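You operate a simulated robot arm through the tools that you are given. There is no shell and no other tool.

You are at the controls of a simulated robot arm. One attempt, no reset.

JOB
Load the blue and purple boxes into the brown tray.
Fine: each right up against its back wall, side by side, upright and square to the wall. Set down upright: what you pick out.

The check looks at the end state, three seconds after you hand in, the way a careful person would. Anything else that was tipped, shoved, dropped, spilled or broken makes it a failure.

ROBOT AND FRAMES
A 6-joint arm with a two-finger gripper, fixed in place. Base frame: the origin is at the foot of the arm, x ahead of it, y to its left, z up; the work surface is at about z = 780. Lengths are in mm, angles in degrees, forces in N, time in s.
Its first joint turns from -166.0 to 166.0 degrees. Payload 3.43 kg.
The tool frame sits at the grasp point between the pads (the TCP): z along the fingers, y along the line on which they close. The tips reach 20 mm beyond it. The gripper opens to 190 mm. The gripper's body begins 248 mm behind the TCP.
Orientation is that of the tool frame in the base frame, as [roll, pitch, yaw] about the fixed x, y, z axes, in that order (R = Rz(yaw) Ry(pitch) Rx(roll)). With the fingers straight down and closing along the base's y, the tool's x points along the base's -x, its y along +y and its z along -z.

CONTROLS
- The arm moves only by the tool nudge_tool. Its argument "series" is a list of rows, each an object of numbers (a shift or turn left out is 0, a gripper value left out holds the last): "dx", "dy", "dz": the shift along the tool's x, y, z in m; "ax", "ay", "az": the turn, a rotation vector about the tool's x, y, z in degrees. In form: [{"dx": .., "dy": .., "dz": .., "ax": .., "ay": .., "az": ..}, ...]. A call has 1 to 20 rows; each row is the pose to reach, as a shift and turn from the pose commanded when the call began, along the tool's axes at that moment. "hand" is the finger opening in m, from 0 to 0.19, set as the call begins (left out, the last holds). Each row takes 0.2 s and may step no farther than 50 mm and 8.6 degrees from the row before; otherwise, or with a gripper value out of range, the whole call is refused. Where a pose cannot be reached the arm comes as near as it can. A force on the tool above 40 N (or 10 N above the force at the start of the call, whichever is more), or a blocked arm, ends the call early, and 0.2 s more pass. Each finger travels about 153 mm/s and halts on what it meets, pressing with about 39 N; the grip force reading is that of the motor and also rises with nothing between the fingers. The clock runs only during rows and for 0.2 s after the last one: add rows that repeat a pose to give the fingers time. The reply holds the time, the measured pose of the TCP, the force on the tool along the base axes, the opening and the grip force, in the units named above and with some noise, with the torque about the TCP (base axes, N m) and any sound that the robot's microphone picked up.
- Cameras (640 x 400 px; columns grow to the right, rows downward): "scene" is fixed at [220, 497.9, 1336.3]; the picture's right is [-0.70, -0.72, 0.00], its down [-0.36, 0.35, -0.86] and it looks along [0.62, -0.60, -0.51] (base axes); focal length 323 px, centre (320, 200). "wrist" rides on the gripper at [70, -8, -288] in the tool frame; the picture's right is [0.12, 0.99, 0.00], its down [-0.96, 0.11, -0.25] and it looks along [-0.25, 0.03, 0.97] (tool axes); focal length 261 px, centre (320, 200).
- grab_frame(camera): a new picture of that camera. The clock stands still meanwhile.
- slide_trunk(by): slides the trunk up (or, below 0, down) by that many mm; the arm rides with it, the base frame stays. It gives what a move gives, with no picture.
- probe_pixels(camera, pixels): for up to 12 pixels [column, row] of the newest picture of that camera ("zoom" is the newest enlarged one), the place [x, y, z] in the base frame of the surface seen there, good to about 2 mm. The clock stands still meanwhile.
- inspect(camera, box): a new picture of the part [left, top, right, bottom] of that camera's present view, enlarged. The clock stands still meanwhile.
- finish_job(): hands the job in; it is judged then, once.

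Unless the task says otherwise, let go and move clear before handing in.

The tools are called after "Request:" as name(argument=value, ...) on one line, values as JSON. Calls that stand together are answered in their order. nudge_tool: Moves the arm, as the interface text tells. Its arguments: {"type":"object","properties":{"series":{"type":"array"},"hand":{"type":"number"}},"required":["series"]} The other tools are called the same way: slide_trunk (by) slides the trunk up or down; grab_frame (camera) takes a picture; probe_pixels (camera, pixels) gives the place of the surface under pixels of a picture; inspect (camera, box) takes an enlarged picture of a part of a camera's view; finish_job () hands the job in.

At the start:

```text
time: 0.0
eef_pos: [594.5, -311.5, 1066.3]
orientation: [179.9, 0.0, -179.9]
wrist_force: [-0.3, -0.6, -0.3]
wrist_torque: [0.0, 0.04, -0.02]
grip_width: 189.9
grip_force: 0.0
trunk travel left (down, up): [-200.0, 240.0]
```

scene: 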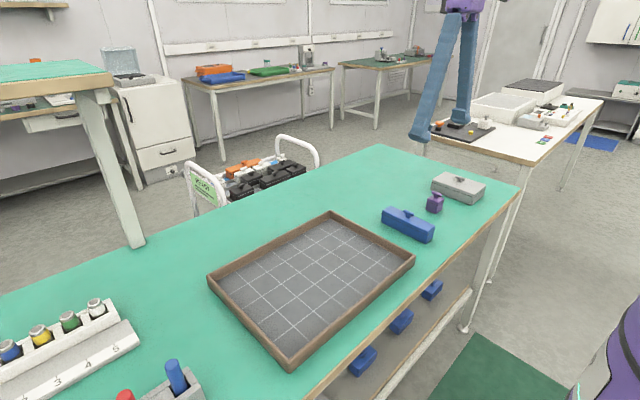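
wrist: 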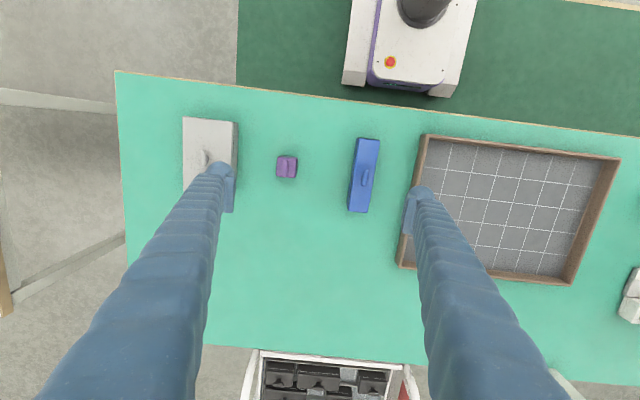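

The scene picture shows the brown tray (pixels 210–415, 212–370), the blue box near (408,224) and the purple box near (435,203). I'll look closer at each before moving.

Request:
inspect(camera="scene", box=[370, 160, 500, 250])

Request:
inspect(camera="wrist", box=[170, 100, 410, 250])

Request:
grab_frame(camera="scene")

Request:
grab_frame(camera="wrist")

```text
4.44 times, centred on (435, 205) of scene
```

zoom: 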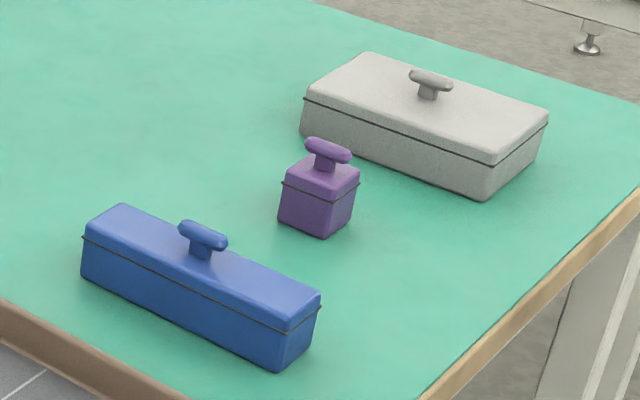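

```text
2.67 times, centred on (290, 175) of wrist
```

zoom: 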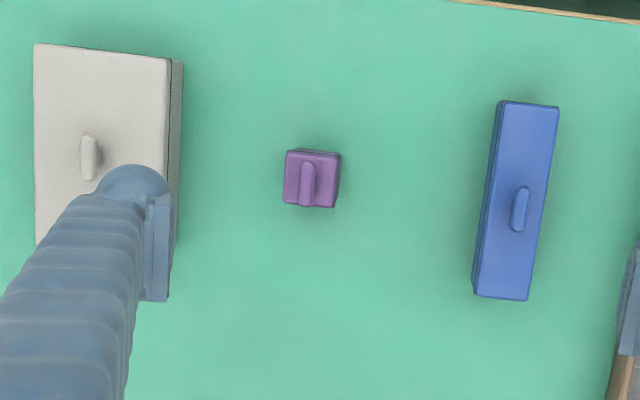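

```text
taken
```

scene: 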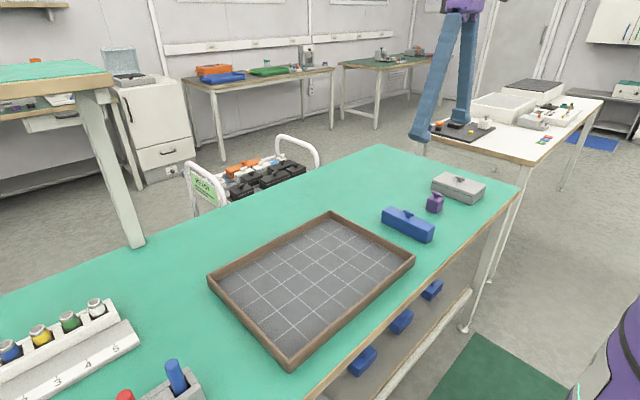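

```text
taken
```

wrist: 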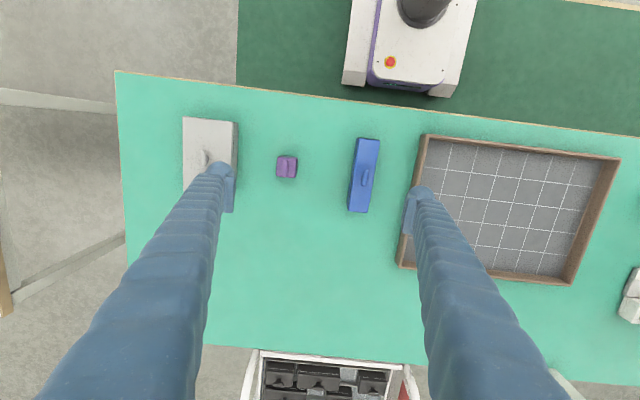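

The boxes have knobbed lids (seam line visible in the zoom), so I should grip the bodies rather than the knobs. Now I'll measure the tray walls and boxes.

Request:
probe_pixels(camera="wrist", pixels=[[426, 137], [619, 158], [572, 285], [399, 266], [440, 150], [600, 168], [565, 268], [420, 258], [500, 210], [520, 278], [480, 272], [590, 225]])

Request:
probe_pixels(camera="scene", pixels=[[209, 281], [331, 213], [414, 260], [289, 369], [270, 247], [300, 231], [335, 222], [222, 285], [310, 280], [372, 237], [350, 300], [250, 330]])

```text
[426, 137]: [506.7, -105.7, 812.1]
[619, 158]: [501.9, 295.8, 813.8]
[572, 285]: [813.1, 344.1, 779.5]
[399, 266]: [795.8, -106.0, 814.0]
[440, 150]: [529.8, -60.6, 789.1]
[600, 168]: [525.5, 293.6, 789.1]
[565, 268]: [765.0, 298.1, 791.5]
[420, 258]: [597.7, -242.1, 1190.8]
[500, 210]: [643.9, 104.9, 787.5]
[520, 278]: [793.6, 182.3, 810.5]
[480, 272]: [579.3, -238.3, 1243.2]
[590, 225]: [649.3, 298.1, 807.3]
```

```text
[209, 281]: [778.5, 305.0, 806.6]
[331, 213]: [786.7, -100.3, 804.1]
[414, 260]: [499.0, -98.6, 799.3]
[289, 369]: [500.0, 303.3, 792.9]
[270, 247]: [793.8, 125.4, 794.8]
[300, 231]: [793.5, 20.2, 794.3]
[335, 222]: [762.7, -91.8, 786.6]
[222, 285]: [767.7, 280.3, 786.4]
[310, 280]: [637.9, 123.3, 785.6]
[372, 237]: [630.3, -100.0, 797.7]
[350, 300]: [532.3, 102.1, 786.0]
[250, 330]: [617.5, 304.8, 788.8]
```

The tray spans about x 499–799, y −106–306 with floor at z≈787 and rim at ≈814; the far (+x) wall is its back wall as seen from the robot. I'll zoom on the tray and measure the boxes.

Request:
inspect(camera="scene", box=[200, 200, 424, 340])

Request:
inspect(camera="scene", box=[375, 185, 455, 245])

```text
2.86 times, centred on (312, 270) of scene
```

zoom: 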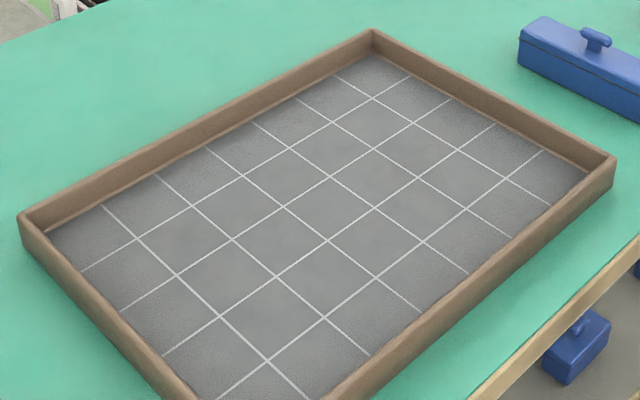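

```text
6.67 times, centred on (415, 215) of scene
```

zoom: 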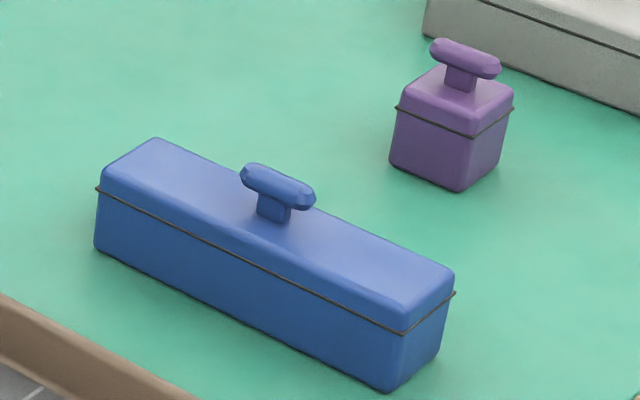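

The newest zoom shows the blue box's knob at (278,190) and the purple at (465,60). There are also blue objects under the bench at (431,290), (400,322), (362,360) in the scene; I'll check those and probe the boxes.

Request:
probe_pixels(camera="zoom", pixels=[[155, 145], [105, 175], [445, 268], [402, 318], [278, 178], [270, 225], [388, 388], [100, 248], [250, 290], [410, 110], [465, 60], [460, 188]])

Request:
inspect(camera="scene", box=[330, 265, 460, 395])

```text
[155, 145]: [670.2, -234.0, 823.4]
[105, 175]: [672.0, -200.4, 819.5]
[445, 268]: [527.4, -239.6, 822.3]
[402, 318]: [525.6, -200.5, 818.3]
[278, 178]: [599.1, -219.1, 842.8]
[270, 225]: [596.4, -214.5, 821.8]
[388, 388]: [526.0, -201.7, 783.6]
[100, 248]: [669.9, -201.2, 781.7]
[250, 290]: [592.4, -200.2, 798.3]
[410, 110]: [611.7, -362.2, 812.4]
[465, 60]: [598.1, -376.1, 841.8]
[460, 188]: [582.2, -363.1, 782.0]
```

```text
3.08 times, centred on (395, 330) of scene
```

zoom: 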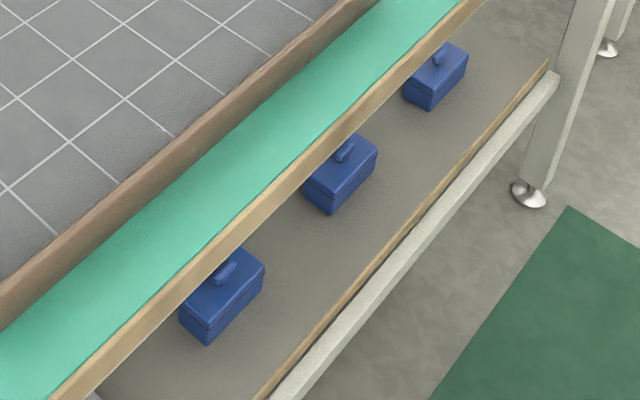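

Three small blue boxes sit on a shelf below the bench at zoom pixels (436,75), (341,170), (222,290). I'll probe where they are to judge whether they are relevant/reachable.

Request:
probe_pixels(camera="zoom", pixels=[[436, 70], [345, 160], [225, 280], [455, 160], [290, 140], [370, 120], [210, 340], [262, 270], [262, 390], [500, 100], [235, 305], [600, 300]])

Request:
inspect(camera="scene", box=[180, 130, 320, 215])

Request:
inspect(camera="scene", box=[0, 270, 220, 400])

```text
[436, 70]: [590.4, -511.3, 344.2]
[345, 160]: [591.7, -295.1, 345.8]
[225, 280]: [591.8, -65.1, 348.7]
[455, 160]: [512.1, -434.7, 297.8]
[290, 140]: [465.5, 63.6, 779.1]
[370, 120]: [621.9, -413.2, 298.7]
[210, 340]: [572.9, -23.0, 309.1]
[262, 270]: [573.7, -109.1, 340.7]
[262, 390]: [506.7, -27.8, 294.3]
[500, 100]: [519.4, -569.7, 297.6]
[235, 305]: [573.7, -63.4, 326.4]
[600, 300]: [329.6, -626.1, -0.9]
```

```text
4.57 times, centred on (250, 172) of scene
```

zoom: 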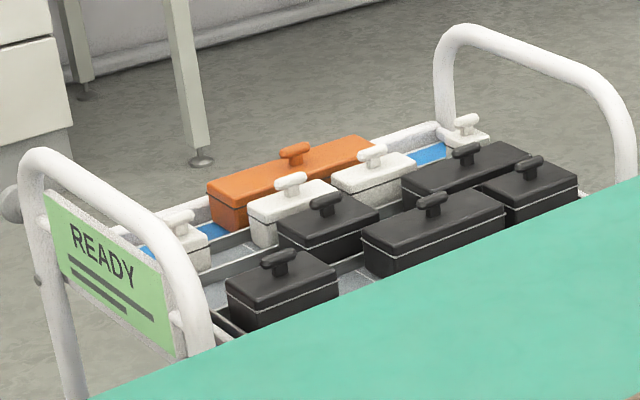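

```text
2.91 times, centred on (110, 335) of scene
```

zoom: 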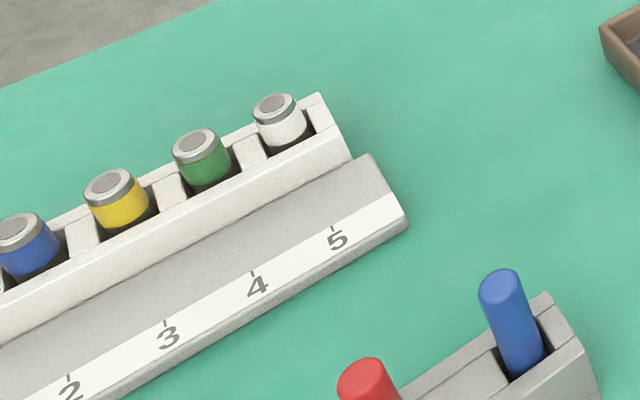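

The three shelf boxes sit at z≈345 under the bench top, stowed stock out of the workspace, and the cart is marked READY, so the job is the blue and purple boxes on the bench. Now I'll measure both more precisely in the wrist view.

Request:
inspect(camera="wrist", box=[260, 140, 320, 195])

```text
7.27 times, centred on (290, 168) of wrist
```

zoom: 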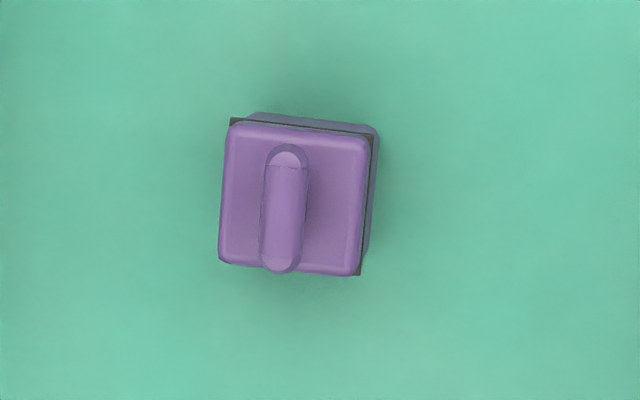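

Request:
probe_pixels(camera="zoom", pixels=[[238, 130], [360, 142], [348, 268], [228, 255], [286, 160], [280, 260], [300, 128], [288, 266], [224, 190], [360, 200], [375, 150], [285, 210]])

Request:
inspect(camera="wrist", box=[320, 125, 410, 220])

```text
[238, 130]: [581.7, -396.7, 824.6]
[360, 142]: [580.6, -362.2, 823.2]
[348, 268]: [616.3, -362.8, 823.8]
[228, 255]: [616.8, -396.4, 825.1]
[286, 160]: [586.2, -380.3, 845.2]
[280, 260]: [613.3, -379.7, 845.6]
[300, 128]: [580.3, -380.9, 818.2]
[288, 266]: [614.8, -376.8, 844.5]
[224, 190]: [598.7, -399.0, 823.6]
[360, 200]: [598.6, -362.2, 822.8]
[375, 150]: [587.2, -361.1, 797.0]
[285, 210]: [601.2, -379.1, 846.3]
```

```text
4.21 times, centred on (365, 172) of wrist
```

zoom: 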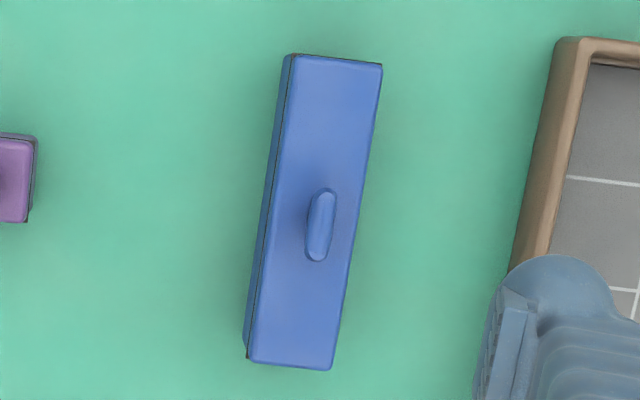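

Request:
probe_pixels(camera="zoom", pixels=[[297, 62], [376, 68], [328, 363], [252, 355], [335, 210], [320, 250], [380, 80], [362, 200], [270, 200], [290, 130], [255, 290], [345, 290]])

Request:
inspect(camera="wrist", box=[480, 230, 600, 300])

```text
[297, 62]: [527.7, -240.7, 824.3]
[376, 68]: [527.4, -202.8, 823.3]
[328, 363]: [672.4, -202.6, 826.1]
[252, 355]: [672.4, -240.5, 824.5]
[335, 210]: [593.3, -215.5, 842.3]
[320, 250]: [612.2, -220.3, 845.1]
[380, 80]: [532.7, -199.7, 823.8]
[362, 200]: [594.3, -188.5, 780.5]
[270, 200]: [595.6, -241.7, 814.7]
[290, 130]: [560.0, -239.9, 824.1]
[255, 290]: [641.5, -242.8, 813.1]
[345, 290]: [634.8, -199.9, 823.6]
```

```text
5.33 times, centred on (540, 265) of wrist
```

zoom: 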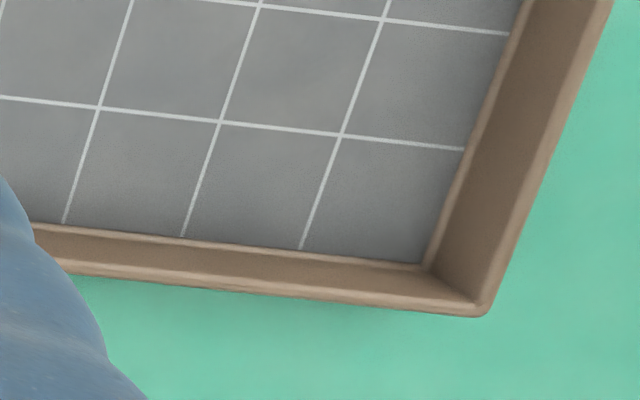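

Request:
probe_pixels(camera="zoom", pixels=[[180, 234], [180, 242], [180, 250], [180, 258], [180, 266], [180, 274], [180, 282], [180, 288], [340, 255], [340, 268], [340, 280], [340, 290]])

Request:
inspect(camera="scene", box=[260, 205, 350, 260])

```text
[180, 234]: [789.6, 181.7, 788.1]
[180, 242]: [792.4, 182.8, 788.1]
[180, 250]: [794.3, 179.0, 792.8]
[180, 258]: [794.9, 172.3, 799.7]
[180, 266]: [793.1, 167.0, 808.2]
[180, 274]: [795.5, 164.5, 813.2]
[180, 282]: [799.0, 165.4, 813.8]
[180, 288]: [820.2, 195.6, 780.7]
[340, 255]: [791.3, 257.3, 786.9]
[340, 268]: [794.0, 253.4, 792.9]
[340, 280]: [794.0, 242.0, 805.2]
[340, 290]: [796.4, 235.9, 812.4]
```

```text
7.11 times, centred on (305, 232) of scene
```

zoom: 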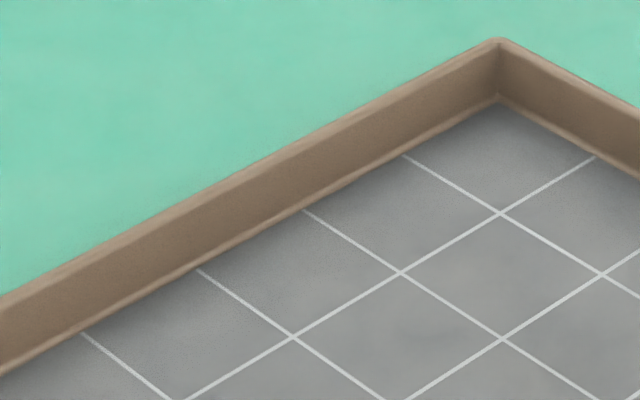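

The back wall's inner face is at x≈794 (zoom pixels (180,250), (340,268)), vertical, rim ≈814, floor ≈788; blue is centred at about (600, −221.5), 42 wide, and purple at (598.7, −380), ~38 square. I'll narrow the hand to 80 mm and move above the blue box.

Request:
nudge_tool(series=[{"dx": -0.001, "dy": 0.018, "dz": 0.02}, {"dx": -0.002, "dy": 0.036, "dz": 0.045}, {"dx": -0.003, "dy": 0.054, "dz": 0.07}, {"dx": -0.004, "dy": 0.072, "dz": 0.095}, {"dx": -0.0055, "dy": 0.09, "dz": 0.116}, {"dx": -0.0055, "dy": 0.09, "dz": 0.116}, {"dx": -0.0055, "dy": 0.09, "dz": 0.116}], hand=0.08)

```text
time: 1.6
eef_pos: [601.5, -219.8, 949.8]
orientation: [-179.9, 0.0, 179.9]
wrist_force: [0.2, -0.4, 0.4]
wrist_torque: [0.06, 0.0, -0.03]
grip_width: 80.0
grip_force: 0.1
trunk travel left (down, up): [-200.0, 240.0]
```

The arm is at (601.5, −219.8, 949.8) with the hand at 80 mm and no forces. I'll take a wrist view to check alignment over the blue box.

Request:
grab_frame(camera="wrist")

Request:
grab_frame(camera="scene")

```text
taken
```

wrist: 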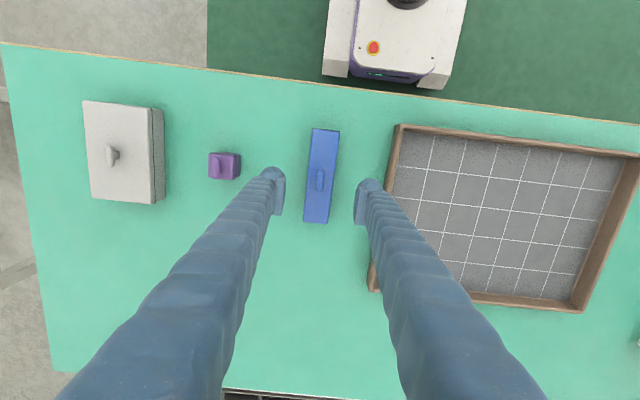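

```text
taken
```

scene: 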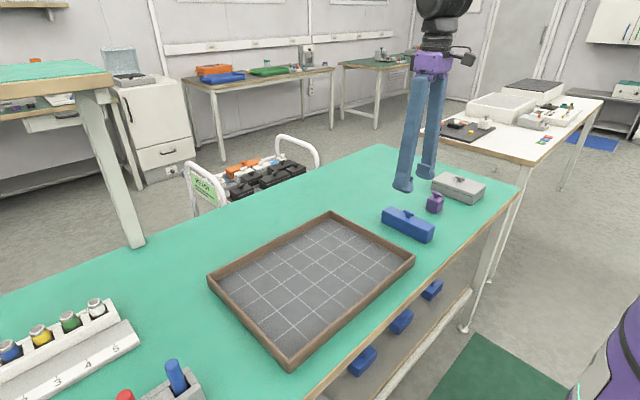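

The fingers straddle the blue box cleanly (wrist pixels (275,190) and (368,200) either side of (320,180)). I'll descend to TCP z≈806 (tips 786).

Request:
nudge_tool(series=[{"dz": 0.025}, {"dz": 0.05}, {"dz": 0.075}, {"dz": 0.1}, {"dz": 0.12}, {"dz": 0.135}, {"dz": 0.143}, {"dz": 0.143}])

Request:
inspect(camera="scene", box=[350, 150, 480, 250])

```text
time: 3.4
eef_pos: [599.7, -221.2, 806.8]
orientation: [-180.0, -0.1, -179.9]
wrist_force: [-0.5, 0.5, 0.9]
wrist_torque: [0.01, 0.0, 0.0]
grip_width: 79.8
grip_force: 0.0
trunk travel left (down, up): [-200.0, 240.0]
```

```text
4.00 times, centred on (415, 200) of scene
```

zoom: 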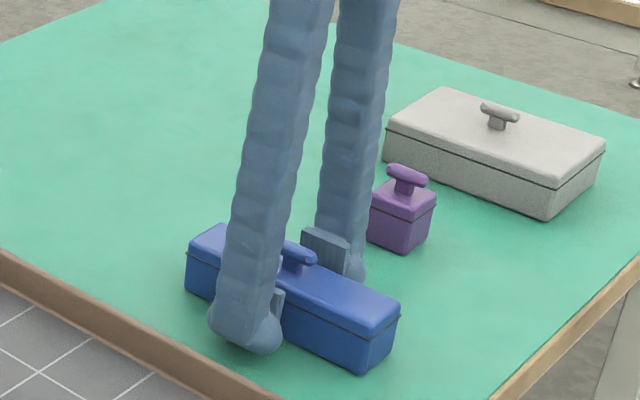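

The fingers straddle the middle of the blue box at TCP z 806.8, pads level with the body. Closing now, holding the pose.

Request:
nudge_tool(series=[{"dz": 0}, {"dz": 0}, {"dz": 0}, {"dz": 0}], hand=0.03)

```text
time: 4.4
eef_pos: [601.3, -220.7, 806.7]
orientation: [-180.0, -0.2, -180.0]
wrist_force: [-0.2, -0.7, -0.9]
wrist_torque: [0.01, 0.04, 0.03]
grip_width: 41.8
grip_force: 39.0
trunk travel left (down, up): [-200.0, 240.0]
```

Gripped at 41.8 mm with 39 N. A small test lift next.

Request:
nudge_tool(series=[{"dz": -0.003}, {"dz": -0.008}, {"dz": -0.015}, {"dz": -0.025}, {"dz": -0.025}])

Request:
inspect(camera="scene", box=[350, 150, 480, 250])

```text
time: 5.6
eef_pos: [601.0, -221.7, 831.9]
orientation: [179.9, -0.1, 179.9]
wrist_force: [0.0, -0.3, -1.6]
wrist_torque: [-0.02, -0.02, -0.03]
grip_width: 41.9
grip_force: 38.9
trunk travel left (down, up): [-200.0, 240.0]
```

```text
4.00 times, centred on (415, 200) of scene
```

zoom: 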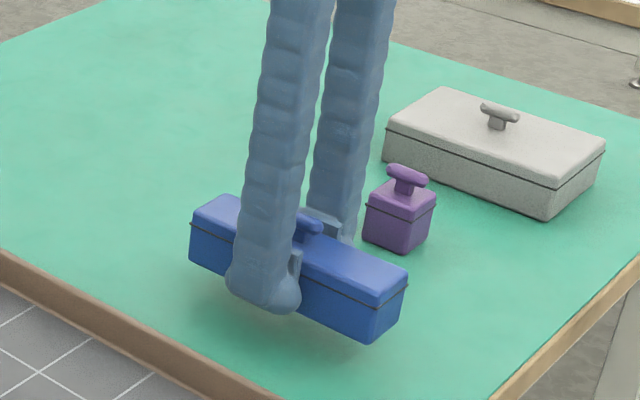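

The blue box lifted level and clear (zoom pixels (190–408,195–345)), weight ≈1.5 N. I'll raise it and carry it over the tray to about (695, 110).

Request:
nudge_tool(series=[{"dz": -0.02}, {"dz": -0.04}, {"dz": -0.058}, {"dx": -0.005, "dy": 0.02, "dz": -0.058}, {"dx": -0.012, "dy": 0.045, "dz": -0.058}, {"dx": -0.02, "dy": 0.07, "dz": -0.058}, {"dx": -0.028, "dy": 0.1, "dz": -0.058}, {"dx": -0.036, "dy": 0.13, "dz": -0.058}, {"dx": -0.045, "dy": 0.16, "dz": -0.058}, {"dx": -0.054, "dy": 0.19, "dz": -0.058}, {"dx": -0.062, "dy": 0.22, "dz": -0.058}, {"dx": -0.07, "dy": 0.25, "dz": -0.058}, {"dx": -0.078, "dy": 0.28, "dz": -0.058}, {"dx": -0.086, "dy": 0.305, "dz": -0.058}, {"dx": -0.092, "dy": 0.322, "dz": -0.058}, {"dx": -0.0945, "dy": 0.3315, "dz": -0.058}, {"dx": -0.0945, "dy": 0.3315, "dz": -0.058}])

Request:
grab_frame(camera="scene")

Request:
grab_frame(camera="wrist")

```text
time: 9.2
eef_pos: [695.1, 110.8, 888.0]
orientation: [180.0, 0.0, 180.0]
wrist_force: [0.8, -0.8, -1.9]
wrist_torque: [-0.01, 0.02, 0.02]
grip_width: 41.7
grip_force: 38.8
trunk travel left (down, up): [-200.0, 240.0]
```

```text
taken
```

scene: 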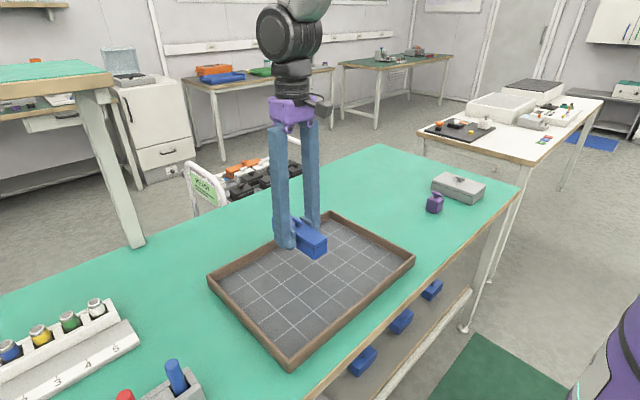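

```text
taken
```

wrist: 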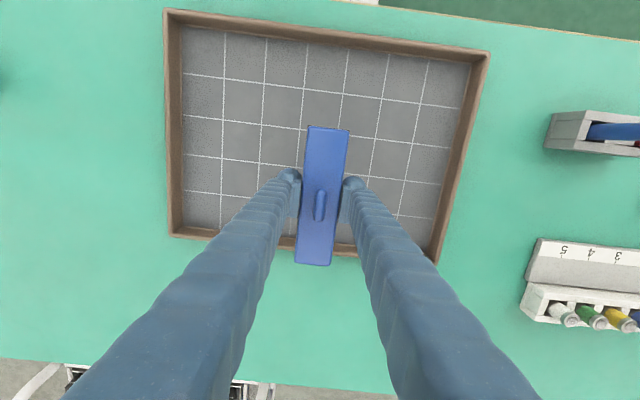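

Blue is over the tray at (695, 110.8, 888). I'll probe the back wall's inner face along its length and the box's ends to check squareness.

Request:
inspect(camera="wrist", box=[150, 170, 310, 270])

Request:
probe_pixels(camera="wrist", pixels=[[310, 132], [346, 134], [330, 260], [300, 258], [320, 205], [200, 228], [230, 232], [260, 236], [400, 250], [420, 253], [182, 150], [465, 120]])

```text
4.00 times, centred on (230, 220) of wrist
```

zoom: 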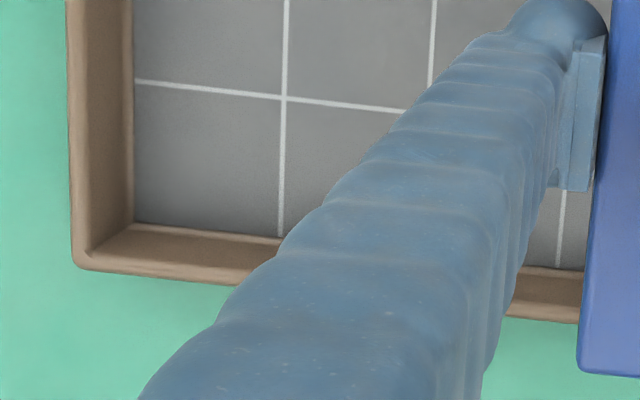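

```text
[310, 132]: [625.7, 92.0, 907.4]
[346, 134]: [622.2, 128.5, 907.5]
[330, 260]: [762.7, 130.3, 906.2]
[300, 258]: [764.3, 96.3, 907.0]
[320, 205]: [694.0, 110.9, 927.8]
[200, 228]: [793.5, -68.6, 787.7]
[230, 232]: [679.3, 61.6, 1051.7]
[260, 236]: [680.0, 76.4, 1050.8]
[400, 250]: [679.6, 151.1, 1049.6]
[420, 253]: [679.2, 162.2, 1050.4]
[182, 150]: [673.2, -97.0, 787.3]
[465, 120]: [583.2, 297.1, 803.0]
```

Request:
probe_pixels(camera="zoom", pixels=[[150, 226], [150, 236], [150, 246], [210, 234], [210, 244], [210, 254], [545, 268], [545, 278], [545, 290], [545, 300], [570, 285], [545, 312]])

Request:
inspect(camera="scene", box=[250, 200, 350, 270])

```text
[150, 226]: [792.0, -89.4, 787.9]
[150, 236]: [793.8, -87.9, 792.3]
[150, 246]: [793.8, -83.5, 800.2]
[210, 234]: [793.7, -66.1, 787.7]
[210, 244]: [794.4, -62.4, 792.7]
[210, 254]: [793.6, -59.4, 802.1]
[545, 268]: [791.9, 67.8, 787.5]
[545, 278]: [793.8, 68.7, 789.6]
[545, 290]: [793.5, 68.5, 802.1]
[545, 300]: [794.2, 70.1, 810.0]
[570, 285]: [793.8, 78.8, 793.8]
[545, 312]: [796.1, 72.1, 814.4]
```

```text
5.71 times, centred on (300, 235) of scene
```

zoom: 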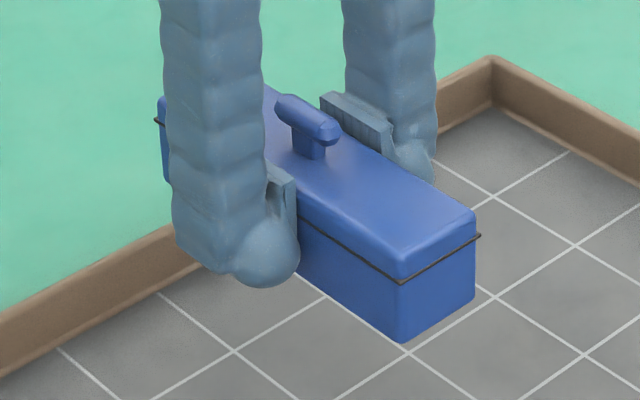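

The back wall's inner face is at x≈793.8 all along (zoom (150,236), (210,244), (545,278)), so it's square to base x. The box's end is at about x≈769; I'll lower to TCP z≈817 so the bottom hovers ~2–3 mm over the floor.

Request:
nudge_tool(series=[{"dz": 0.02}, {"dz": 0.04}, {"dz": 0.055}, {"dz": 0.065}, {"dz": 0.071}, {"dz": 0.071}])

Request:
inspect(camera="wrist", box=[260, 100, 380, 280])

Request:
inspect(camera="scene", box=[250, 200, 350, 270])

```text
time: 10.6
eef_pos: [694.4, 111.3, 816.8]
orientation: [-179.9, -0.1, -179.9]
wrist_force: [-0.8, 0.3, -2.8]
wrist_torque: [0.02, -0.04, -0.02]
grip_width: 42.0
grip_force: 38.9
trunk travel left (down, up): [-200.0, 240.0]
```

```text
2.22 times, centred on (320, 190) of wrist
```

zoom: 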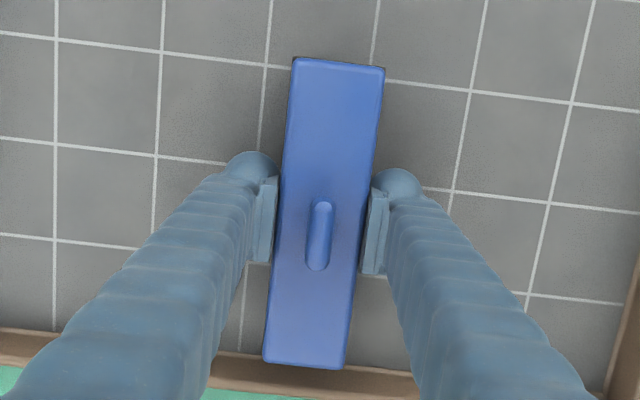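

```text
5.71 times, centred on (300, 235) of scene
```

zoom: 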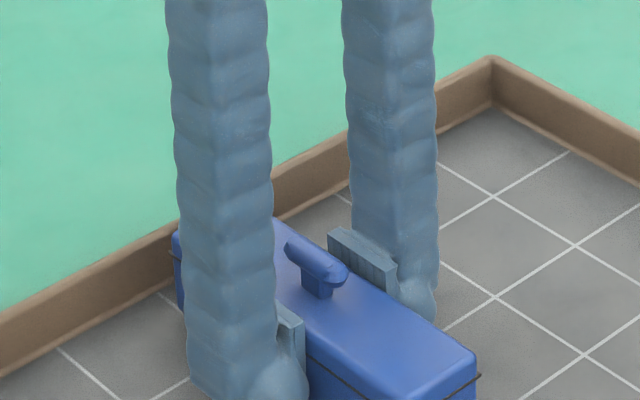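

No contact yet (Fz −2.8 ≈ the box's weight). I'll move 20 mm toward the wall, leaving ~5 mm.

Request:
nudge_tool(series=[{"dx": -0.008}, {"dx": -0.015}, {"dx": -0.02}, {"dx": -0.02}])

Request:
inspect(camera="wrist", box=[270, 200, 370, 290])

```text
time: 11.6
eef_pos: [715.1, 111.3, 817.3]
orientation: [-179.9, -0.1, -179.8]
wrist_force: [0.8, 0.3, -1.1]
wrist_torque: [0.01, 0.05, -0.02]
grip_width: 41.6
grip_force: 39.5
trunk travel left (down, up): [-200.0, 240.0]
```

```text
4.44 times, centred on (320, 245) of wrist
```

zoom: 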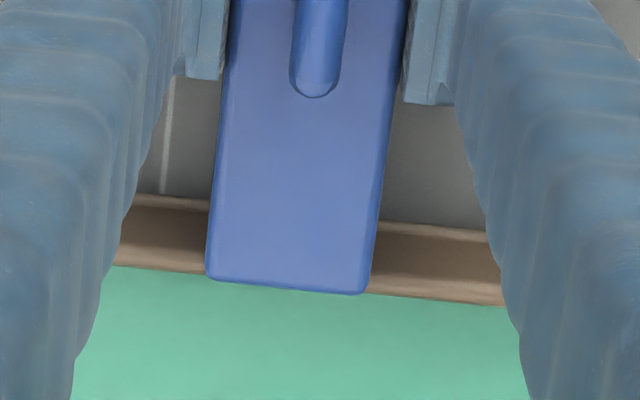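

Request:
probe_pixels(camera="zoom", pixels=[[230, 268], [290, 275], [350, 282], [215, 276], [355, 290], [290, 283], [285, 200], [430, 240], [430, 260], [150, 220], [150, 240], [430, 285]])

```text
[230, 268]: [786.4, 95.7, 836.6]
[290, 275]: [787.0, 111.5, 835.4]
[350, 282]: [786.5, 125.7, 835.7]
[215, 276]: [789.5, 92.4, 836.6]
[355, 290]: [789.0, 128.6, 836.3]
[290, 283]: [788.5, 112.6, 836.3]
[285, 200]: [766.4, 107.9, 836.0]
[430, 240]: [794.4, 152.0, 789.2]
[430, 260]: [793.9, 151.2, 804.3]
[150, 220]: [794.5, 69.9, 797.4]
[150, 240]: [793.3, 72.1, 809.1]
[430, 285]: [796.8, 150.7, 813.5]
```

The lid's front edge is at x≈789.5 (zoom (215,276), (355,290)), so ~4 mm remains; the bottom hovers a few mm. I'll lower 2 mm and creep 3 mm forward.

Request:
nudge_tool(series=[{"dz": 0.001}, {"dz": 0.002}, {"dx": -0.001, "dz": 0.002}, {"dx": -0.002, "dz": 0.002}, {"dx": -0.003, "dz": 0.002}, {"dx": -0.003, "dz": 0.002}])

```text
time: 13.0
eef_pos: [717.8, 109.2, 815.5]
orientation: [-180.0, -0.1, 179.9]
wrist_force: [-1.9, 0.0, -3.3]
wrist_torque: [0.06, 0.07, 0.01]
grip_width: 41.9
grip_force: 39.1
trunk travel left (down, up): [-200.0, 240.0]
```

Force x reads −1.9 N, maybe the first touch or noise. Another 1 mm step to check.

Request:
nudge_tool(series=[{"dx": -0.0005}, {"dx": -0.001}, {"dx": -0.001}])

Request:
inspect(camera="wrist", box=[270, 200, 370, 290])

```text
time: 13.8
eef_pos: [717.2, 110.5, 816.7]
orientation: [-180.0, -0.1, -179.9]
wrist_force: [-12.6, 2.5, 0.4]
wrist_torque: [0.0, -0.04, 0.05]
grip_width: 41.9
grip_force: 39.4
trunk travel left (down, up): [-200.0, 240.0]
```

```text
4.44 times, centred on (320, 245) of wrist
```

zoom: 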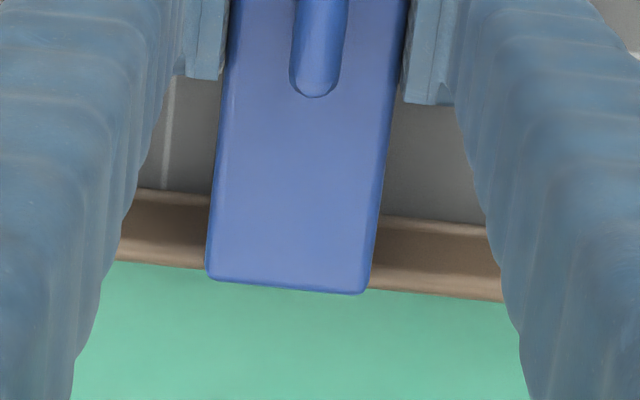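

Fx = −12.6 N: the box's end is firmly on the back wall. I'll ease off slightly (0.6 mm) and lower toward the floor in small steps.

Request:
nudge_tool(series=[{"dx": 0.0007}, {"dx": 0.0007, "dz": 0.0005}, {"dx": 0.0007, "dz": 0.001}, {"dx": 0.0007, "dz": 0.001}])

```text
time: 14.8
eef_pos: [717.3, 110.0, 817.3]
orientation: [180.0, 0.0, -180.0]
wrist_force: [-12.8, -3.3, 0.7]
wrist_torque: [-0.07, 0.09, -0.16]
grip_width: 41.7
grip_force: 39.5
trunk travel left (down, up): [-200.0, 240.0]
```

Fx stayed at −12.8 N and z reads slightly high, so I'll hold still for a moment to get a clean reading.

Request:
nudge_tool(series=[{"dz": 0}, {"dz": 0}])

Request:
inspect(camera="scene", box=[250, 200, 350, 270])

```text
time: 15.4
eef_pos: [716.5, 110.4, 816.4]
orientation: [-180.0, -0.1, -179.9]
wrist_force: [-13.2, -2.9, 0.8]
wrist_torque: [-0.06, 0.06, -0.08]
grip_width: 41.8
grip_force: 39.0
trunk travel left (down, up): [-200.0, 240.0]
```

```text
5.71 times, centred on (300, 235) of scene
```

zoom: 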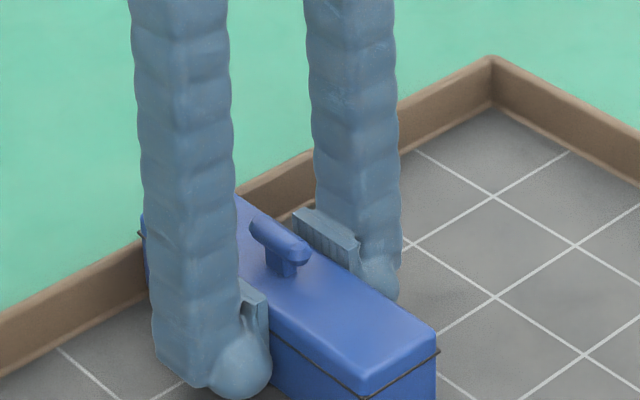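

Readings are consistent with the box ~1.5 mm above the floor, pressed against the wall at about 13 N. I'll back off another 1 mm to relax the push.

Request:
nudge_tool(series=[{"dx": 0.0005}, {"dx": 0.001}, {"dx": 0.001}, {"dx": 0.001}])

```text
time: 16.4
eef_pos: [717.3, 110.9, 815.3]
orientation: [-179.9, 0.0, -180.0]
wrist_force: [-5.8, -2.3, -1.3]
wrist_torque: [-0.04, 0.09, -0.04]
grip_width: 42.0
grip_force: 39.4
trunk travel left (down, up): [-200.0, 240.0]
```

Fx fell to −5.8 N, so the box is still lightly against the wall. Lowering in 0.5 mm steps to the floor.

Request:
nudge_tool(series=[{"dx": 0.0003, "dz": 0.0005}, {"dx": 0.0003, "dz": 0.001}, {"dx": 0.0003, "dz": 0.0015}, {"dx": 0.0003, "dz": 0.0015}])

```text
time: 17.4
eef_pos: [717.5, 110.2, 814.8]
orientation: [-179.9, -0.1, 180.0]
wrist_force: [-1.4, 0.1, 5.9]
wrist_torque: [0.02, 0.54, -0.01]
grip_width: 41.7
grip_force: 38.7
trunk travel left (down, up): [-200.0, 240.0]
```

Fz rose to +5.9 N: the box is on the tray floor, with a light touch on the wall. Releasing by opening to 60 mm.

Request:
nudge_tool(series=[{"dz": 0}, {"dz": 0}, {"dz": 0}], hand=0.06)

Request:
inspect(camera="wrist", box=[270, 200, 370, 290])

```text
time: 18.2
eef_pos: [717.3, 111.7, 814.3]
orientation: [180.0, -0.1, -179.9]
wrist_force: [0.2, 0.7, 0.7]
wrist_torque: [-0.02, 0.0, -0.02]
grip_width: 59.9
grip_force: 0.1
trunk travel left (down, up): [-200.0, 240.0]
```

```text
4.44 times, centred on (320, 245) of wrist
```

zoom: 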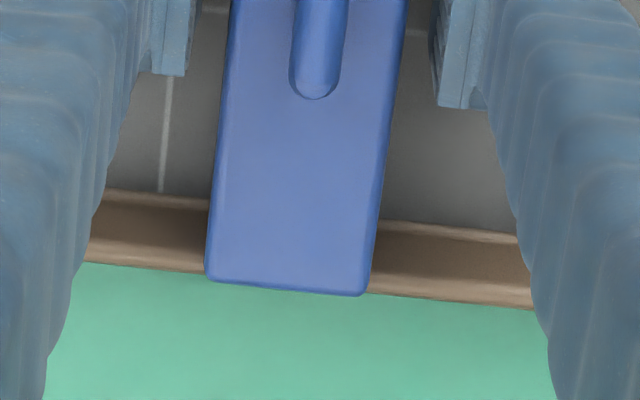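

Released cleanly with no residual force. Lifting straight up to see the placement.

Request:
nudge_tool(series=[{"dz": -0.01}, {"dz": -0.03}, {"dz": -0.06}, {"dz": -0.09}, {"dz": -0.12}, {"dz": -0.135}, {"dz": -0.135}])

Request:
inspect(camera="scene", box=[250, 200, 350, 270])

Request:
inspect(camera="wrist", box=[240, 90, 400, 250])

```text
time: 19.8
eef_pos: [716.0, 111.6, 947.8]
orientation: [-180.0, -0.1, -179.9]
wrist_force: [0.1, 0.2, 1.3]
wrist_torque: [-0.01, 0.04, 0.03]
grip_width: 60.0
grip_force: 0.0
trunk travel left (down, up): [-200.0, 240.0]
```

```text
5.71 times, centred on (300, 235) of scene
```

zoom: 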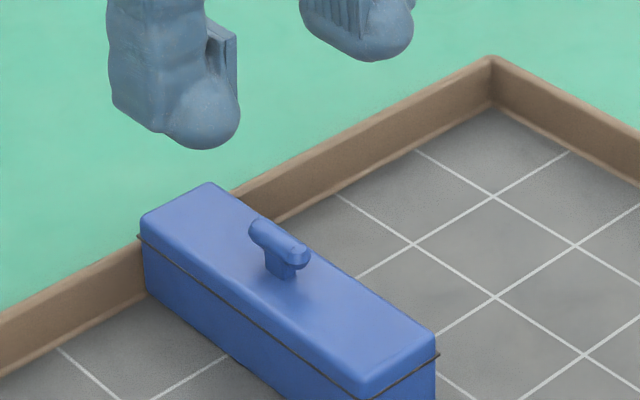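

```text
2.50 times, centred on (320, 170) of wrist
```

zoom: 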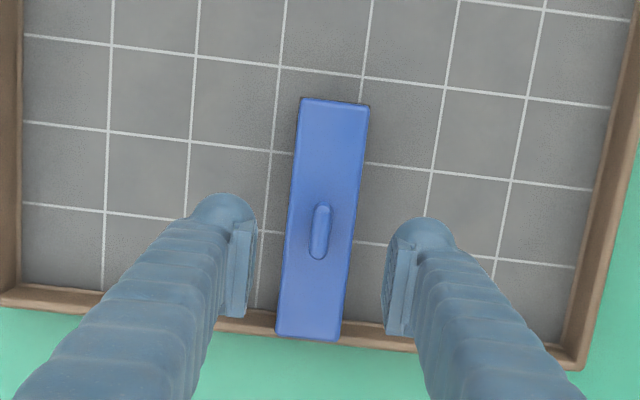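

Blue stands upright with its end at the back wall (scene zoom (140–245,185–250)). I'll probe its sides and end for squareness.

Request:
probe_pixels(camera="zoom", pixels=[[306, 106], [364, 110], [333, 332], [284, 328], [300, 130], [283, 315], [361, 140], [343, 310], [322, 215], [318, 250], [308, 336], [335, 104]])

```text
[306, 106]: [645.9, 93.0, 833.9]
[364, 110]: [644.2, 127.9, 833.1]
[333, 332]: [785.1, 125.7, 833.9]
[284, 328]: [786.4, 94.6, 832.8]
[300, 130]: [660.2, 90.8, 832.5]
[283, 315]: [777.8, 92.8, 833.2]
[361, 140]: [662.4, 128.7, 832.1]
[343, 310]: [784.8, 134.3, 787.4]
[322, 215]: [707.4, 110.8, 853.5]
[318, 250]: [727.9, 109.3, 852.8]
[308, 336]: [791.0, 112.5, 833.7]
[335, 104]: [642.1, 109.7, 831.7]
```

Blue is square (sides at y≈91/129 along its length, end at x≈791+ with rounded lid edge) and touching the wall. Now I'll move over the purple box, offset 6 mm toward −x so the fingers stay behind its front face.

Request:
nudge_tool(series=[{"dx": 0.005, "dy": -0.02}, {"dx": 0.0126, "dy": -0.05}, {"dx": 0.0215, "dy": -0.085}, {"dx": 0.0315, "dy": -0.125}, {"dx": 0.0417, "dy": -0.165}, {"dx": 0.0518, "dy": -0.205}, {"dx": 0.0619, "dy": -0.245}, {"dx": 0.072, "dy": -0.285}, {"dx": 0.0821, "dy": -0.325}, {"dx": 0.0922, "dy": -0.365}, {"dx": 0.1023, "dy": -0.405}, {"dx": 0.1111, "dy": -0.44}, {"dx": 0.1187, "dy": -0.47}, {"dx": 0.1225, "dy": -0.485}, {"dx": 0.1238, "dy": -0.49}, {"dx": 0.1238, "dy": -0.49}, {"dx": 0.1238, "dy": -0.49}], hand=0.07)

Request:
inspect(camera="wrist", box=[220, 110, 400, 240])

Request:
grab_frame(camera="wrist")

```text
time: 23.4
eef_pos: [591.9, -380.2, 948.6]
orientation: [-179.9, 0.0, -179.9]
wrist_force: [-0.7, 0.6, -0.3]
wrist_torque: [-0.01, 0.0, 0.0]
grip_width: 69.7
grip_force: 0.1
trunk travel left (down, up): [-200.0, 240.0]
```

```text
3.08 times, centred on (310, 175) of wrist
```

zoom: 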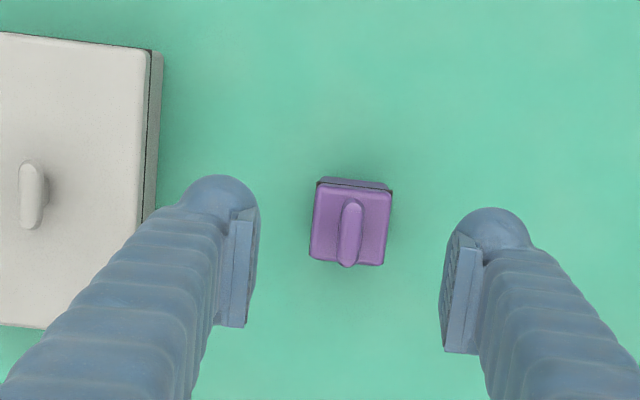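

```text
taken
```

wrist: 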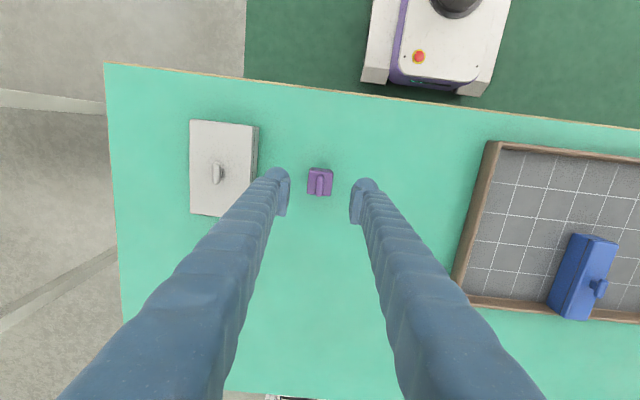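

Request:
probe_pixels(camera="wrist", pixels=[[258, 150], [257, 128], [250, 170], [310, 170], [331, 172], [329, 192], [309, 191], [320, 182], [280, 185], [359, 195]])

Request:
inspect(camera="wrist", box=[295, 155, 345, 205])

```text
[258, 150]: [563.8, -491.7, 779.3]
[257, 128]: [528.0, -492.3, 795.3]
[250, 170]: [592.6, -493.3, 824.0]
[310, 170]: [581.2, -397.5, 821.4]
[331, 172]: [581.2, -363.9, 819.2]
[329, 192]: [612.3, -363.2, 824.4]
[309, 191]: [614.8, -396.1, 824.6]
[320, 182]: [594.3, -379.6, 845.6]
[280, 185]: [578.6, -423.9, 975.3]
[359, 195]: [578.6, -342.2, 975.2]
```

```text
8.00 times, centred on (320, 180) of wrist
```

zoom: 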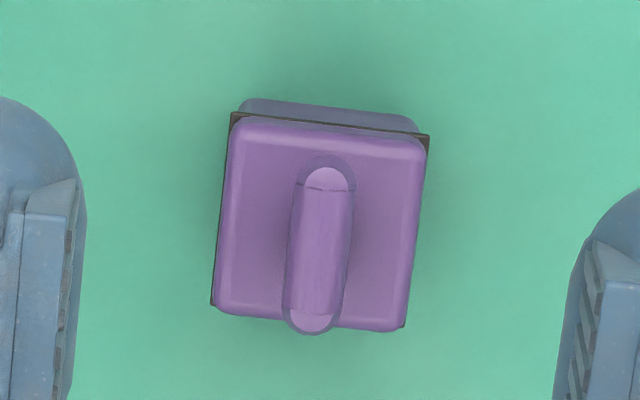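

Request:
probe_pixels(camera="zoom", pixels=[[330, 118], [330, 110], [330, 135], [370, 325], [250, 312], [390, 328], [222, 220], [418, 220], [240, 125], [415, 140], [216, 290], [400, 318]])

```text
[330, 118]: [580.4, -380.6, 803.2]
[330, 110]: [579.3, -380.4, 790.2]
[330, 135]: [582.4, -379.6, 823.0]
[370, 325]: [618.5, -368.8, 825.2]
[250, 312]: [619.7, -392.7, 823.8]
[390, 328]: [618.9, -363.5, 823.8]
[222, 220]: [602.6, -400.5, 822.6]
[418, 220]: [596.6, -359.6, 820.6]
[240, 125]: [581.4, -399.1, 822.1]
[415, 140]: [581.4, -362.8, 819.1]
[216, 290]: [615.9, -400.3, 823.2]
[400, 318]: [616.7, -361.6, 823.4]
```

Purple is ≈40 mm square, centred at (599.5, −380), with the gray box well clear at y≤−492. Descending to TCP z≈807.

Request:
nudge_tool(series=[{"dz": 0.025}, {"dz": 0.05}, {"dz": 0.075}, {"dz": 0.1}, {"dz": 0.12}, {"dz": 0.135}, {"dz": 0.143}, {"dz": 0.143}])

Request:
inspect(camera="scene", box=[390, 150, 490, 230])

```text
time: 25.2
eef_pos: [592.2, -379.7, 805.8]
orientation: [-180.0, 0.1, 179.9]
wrist_force: [-0.6, -0.1, -0.7]
wrist_torque: [0.01, -0.04, -0.03]
grip_width: 69.7
grip_force: 0.0
trunk travel left (down, up): [-200.0, 240.0]
```

```text
5.00 times, centred on (440, 190) of scene
```

zoom: 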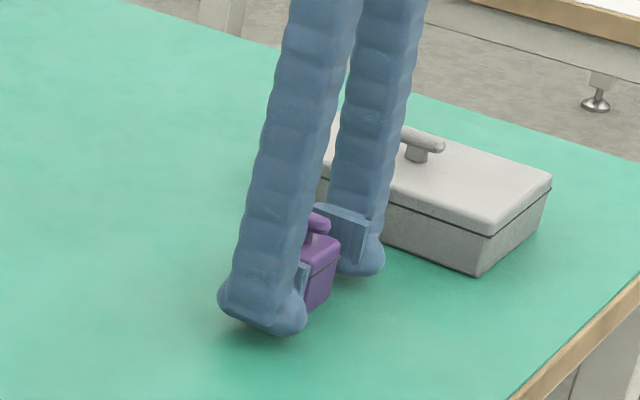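

The fingers are either side of the purple box with clearance. Closing on it.

Request:
nudge_tool(series=[{"dz": 0}, {"dz": 0}, {"dz": 0}, {"dz": 0}], hand=0.028)

Request:
inspect(camera="wrist", box=[270, 130, 370, 220])

```text
time: 26.2
eef_pos: [592.8, -379.3, 805.9]
orientation: [180.0, -0.1, -179.9]
wrist_force: [-0.4, 0.7, -0.4]
wrist_torque: [0.0, 0.02, -0.02]
grip_width: 38.8
grip_force: 38.5
trunk travel left (down, up): [-200.0, 240.0]
```

```text
4.44 times, centred on (320, 175) of wrist
```

zoom: 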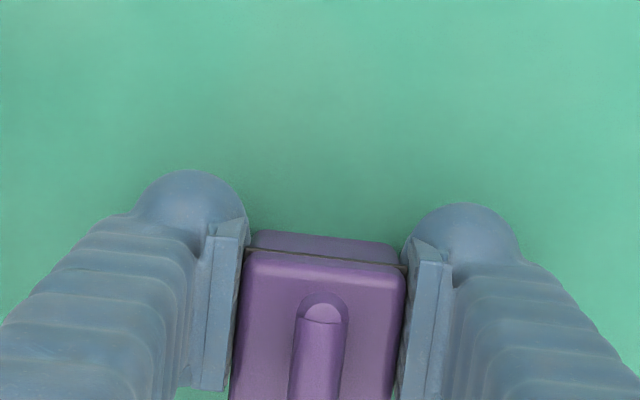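

Gripped at 38.8 mm, 38.5 N. Test lift.

Request:
nudge_tool(series=[{"dz": -0.003}, {"dz": -0.008}, {"dz": -0.015}, {"dz": -0.025}, {"dz": -0.025}])

Request:
inspect(camera="scene", box=[390, 150, 490, 230])

```text
time: 27.4
eef_pos: [592.7, -379.0, 831.4]
orientation: [180.0, 0.0, -179.9]
wrist_force: [0.5, 0.7, -1.0]
wrist_torque: [-0.01, 0.02, 0.01]
grip_width: 38.8
grip_force: 39.1
trunk travel left (down, up): [-200.0, 240.0]
```

```text
5.00 times, centred on (440, 190) of scene
```

zoom: 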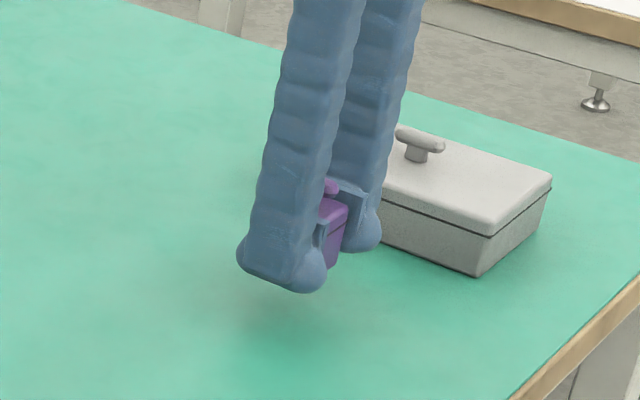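

Purple is lifted level. I'll check the true outer extent of the finger bulbs before planning the gap next to blue.

Request:
inspect(camera="wrist", box=[270, 130, 370, 220])

Request:
probe_pixels(camera="zoom", pixels=[[195, 175], [150, 195], [140, 210], [240, 200], [215, 230], [245, 250], [460, 210], [515, 235], [520, 250], [425, 250], [405, 250], [410, 240]])

```text
4.44 times, centred on (320, 175) of wrist
```

zoom: 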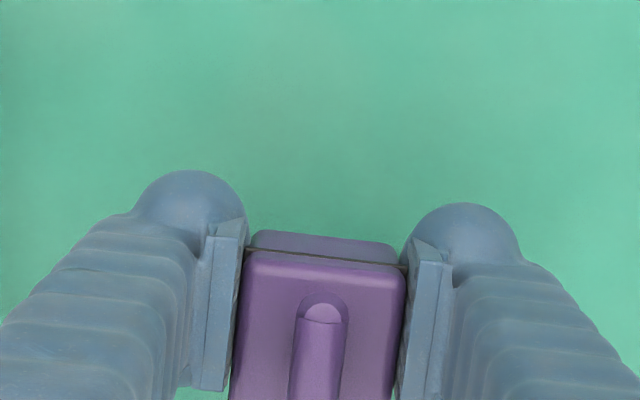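

```text
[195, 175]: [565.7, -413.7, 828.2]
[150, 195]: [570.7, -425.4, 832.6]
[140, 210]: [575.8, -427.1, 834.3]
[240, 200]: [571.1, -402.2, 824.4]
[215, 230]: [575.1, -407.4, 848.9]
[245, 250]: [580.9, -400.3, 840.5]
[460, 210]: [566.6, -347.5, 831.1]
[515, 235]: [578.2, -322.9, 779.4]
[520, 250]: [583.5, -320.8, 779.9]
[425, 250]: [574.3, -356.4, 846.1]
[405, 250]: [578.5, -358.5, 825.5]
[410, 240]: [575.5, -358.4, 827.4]
```

The wrist probes show the finger's bulb reaching ~27 mm out from the pad face and ~27 mm behind the TCP. I'll check the +x side of the fingers from the scene camera.

Request:
inspect(camera="scene", box=[420, 165, 470, 215])

```text
8.00 times, centred on (445, 190) of scene
```

zoom: 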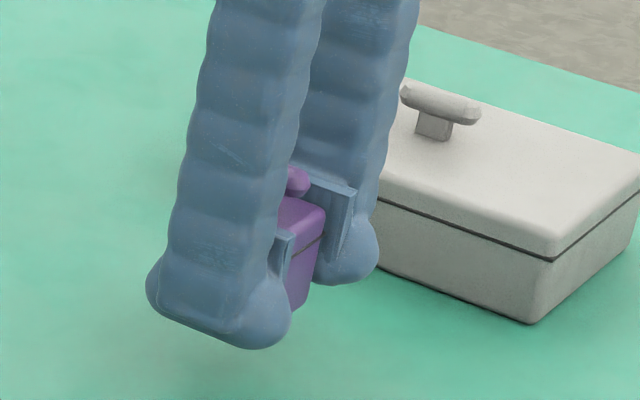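

Request:
probe_pixels(camera="zoom", pixels=[[152, 290], [160, 270], [175, 300], [200, 290], [220, 300], [240, 335], [260, 300], [285, 310], [180, 230], [240, 240], [158, 305], [210, 240]])

```text
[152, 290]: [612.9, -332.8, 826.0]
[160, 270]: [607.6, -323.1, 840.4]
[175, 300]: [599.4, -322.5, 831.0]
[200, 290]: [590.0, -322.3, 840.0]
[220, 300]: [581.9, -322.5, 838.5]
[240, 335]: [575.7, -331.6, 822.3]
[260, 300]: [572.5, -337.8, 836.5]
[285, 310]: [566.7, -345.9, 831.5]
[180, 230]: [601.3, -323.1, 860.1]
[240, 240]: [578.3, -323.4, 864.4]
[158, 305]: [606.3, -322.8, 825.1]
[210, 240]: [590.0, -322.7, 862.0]
```

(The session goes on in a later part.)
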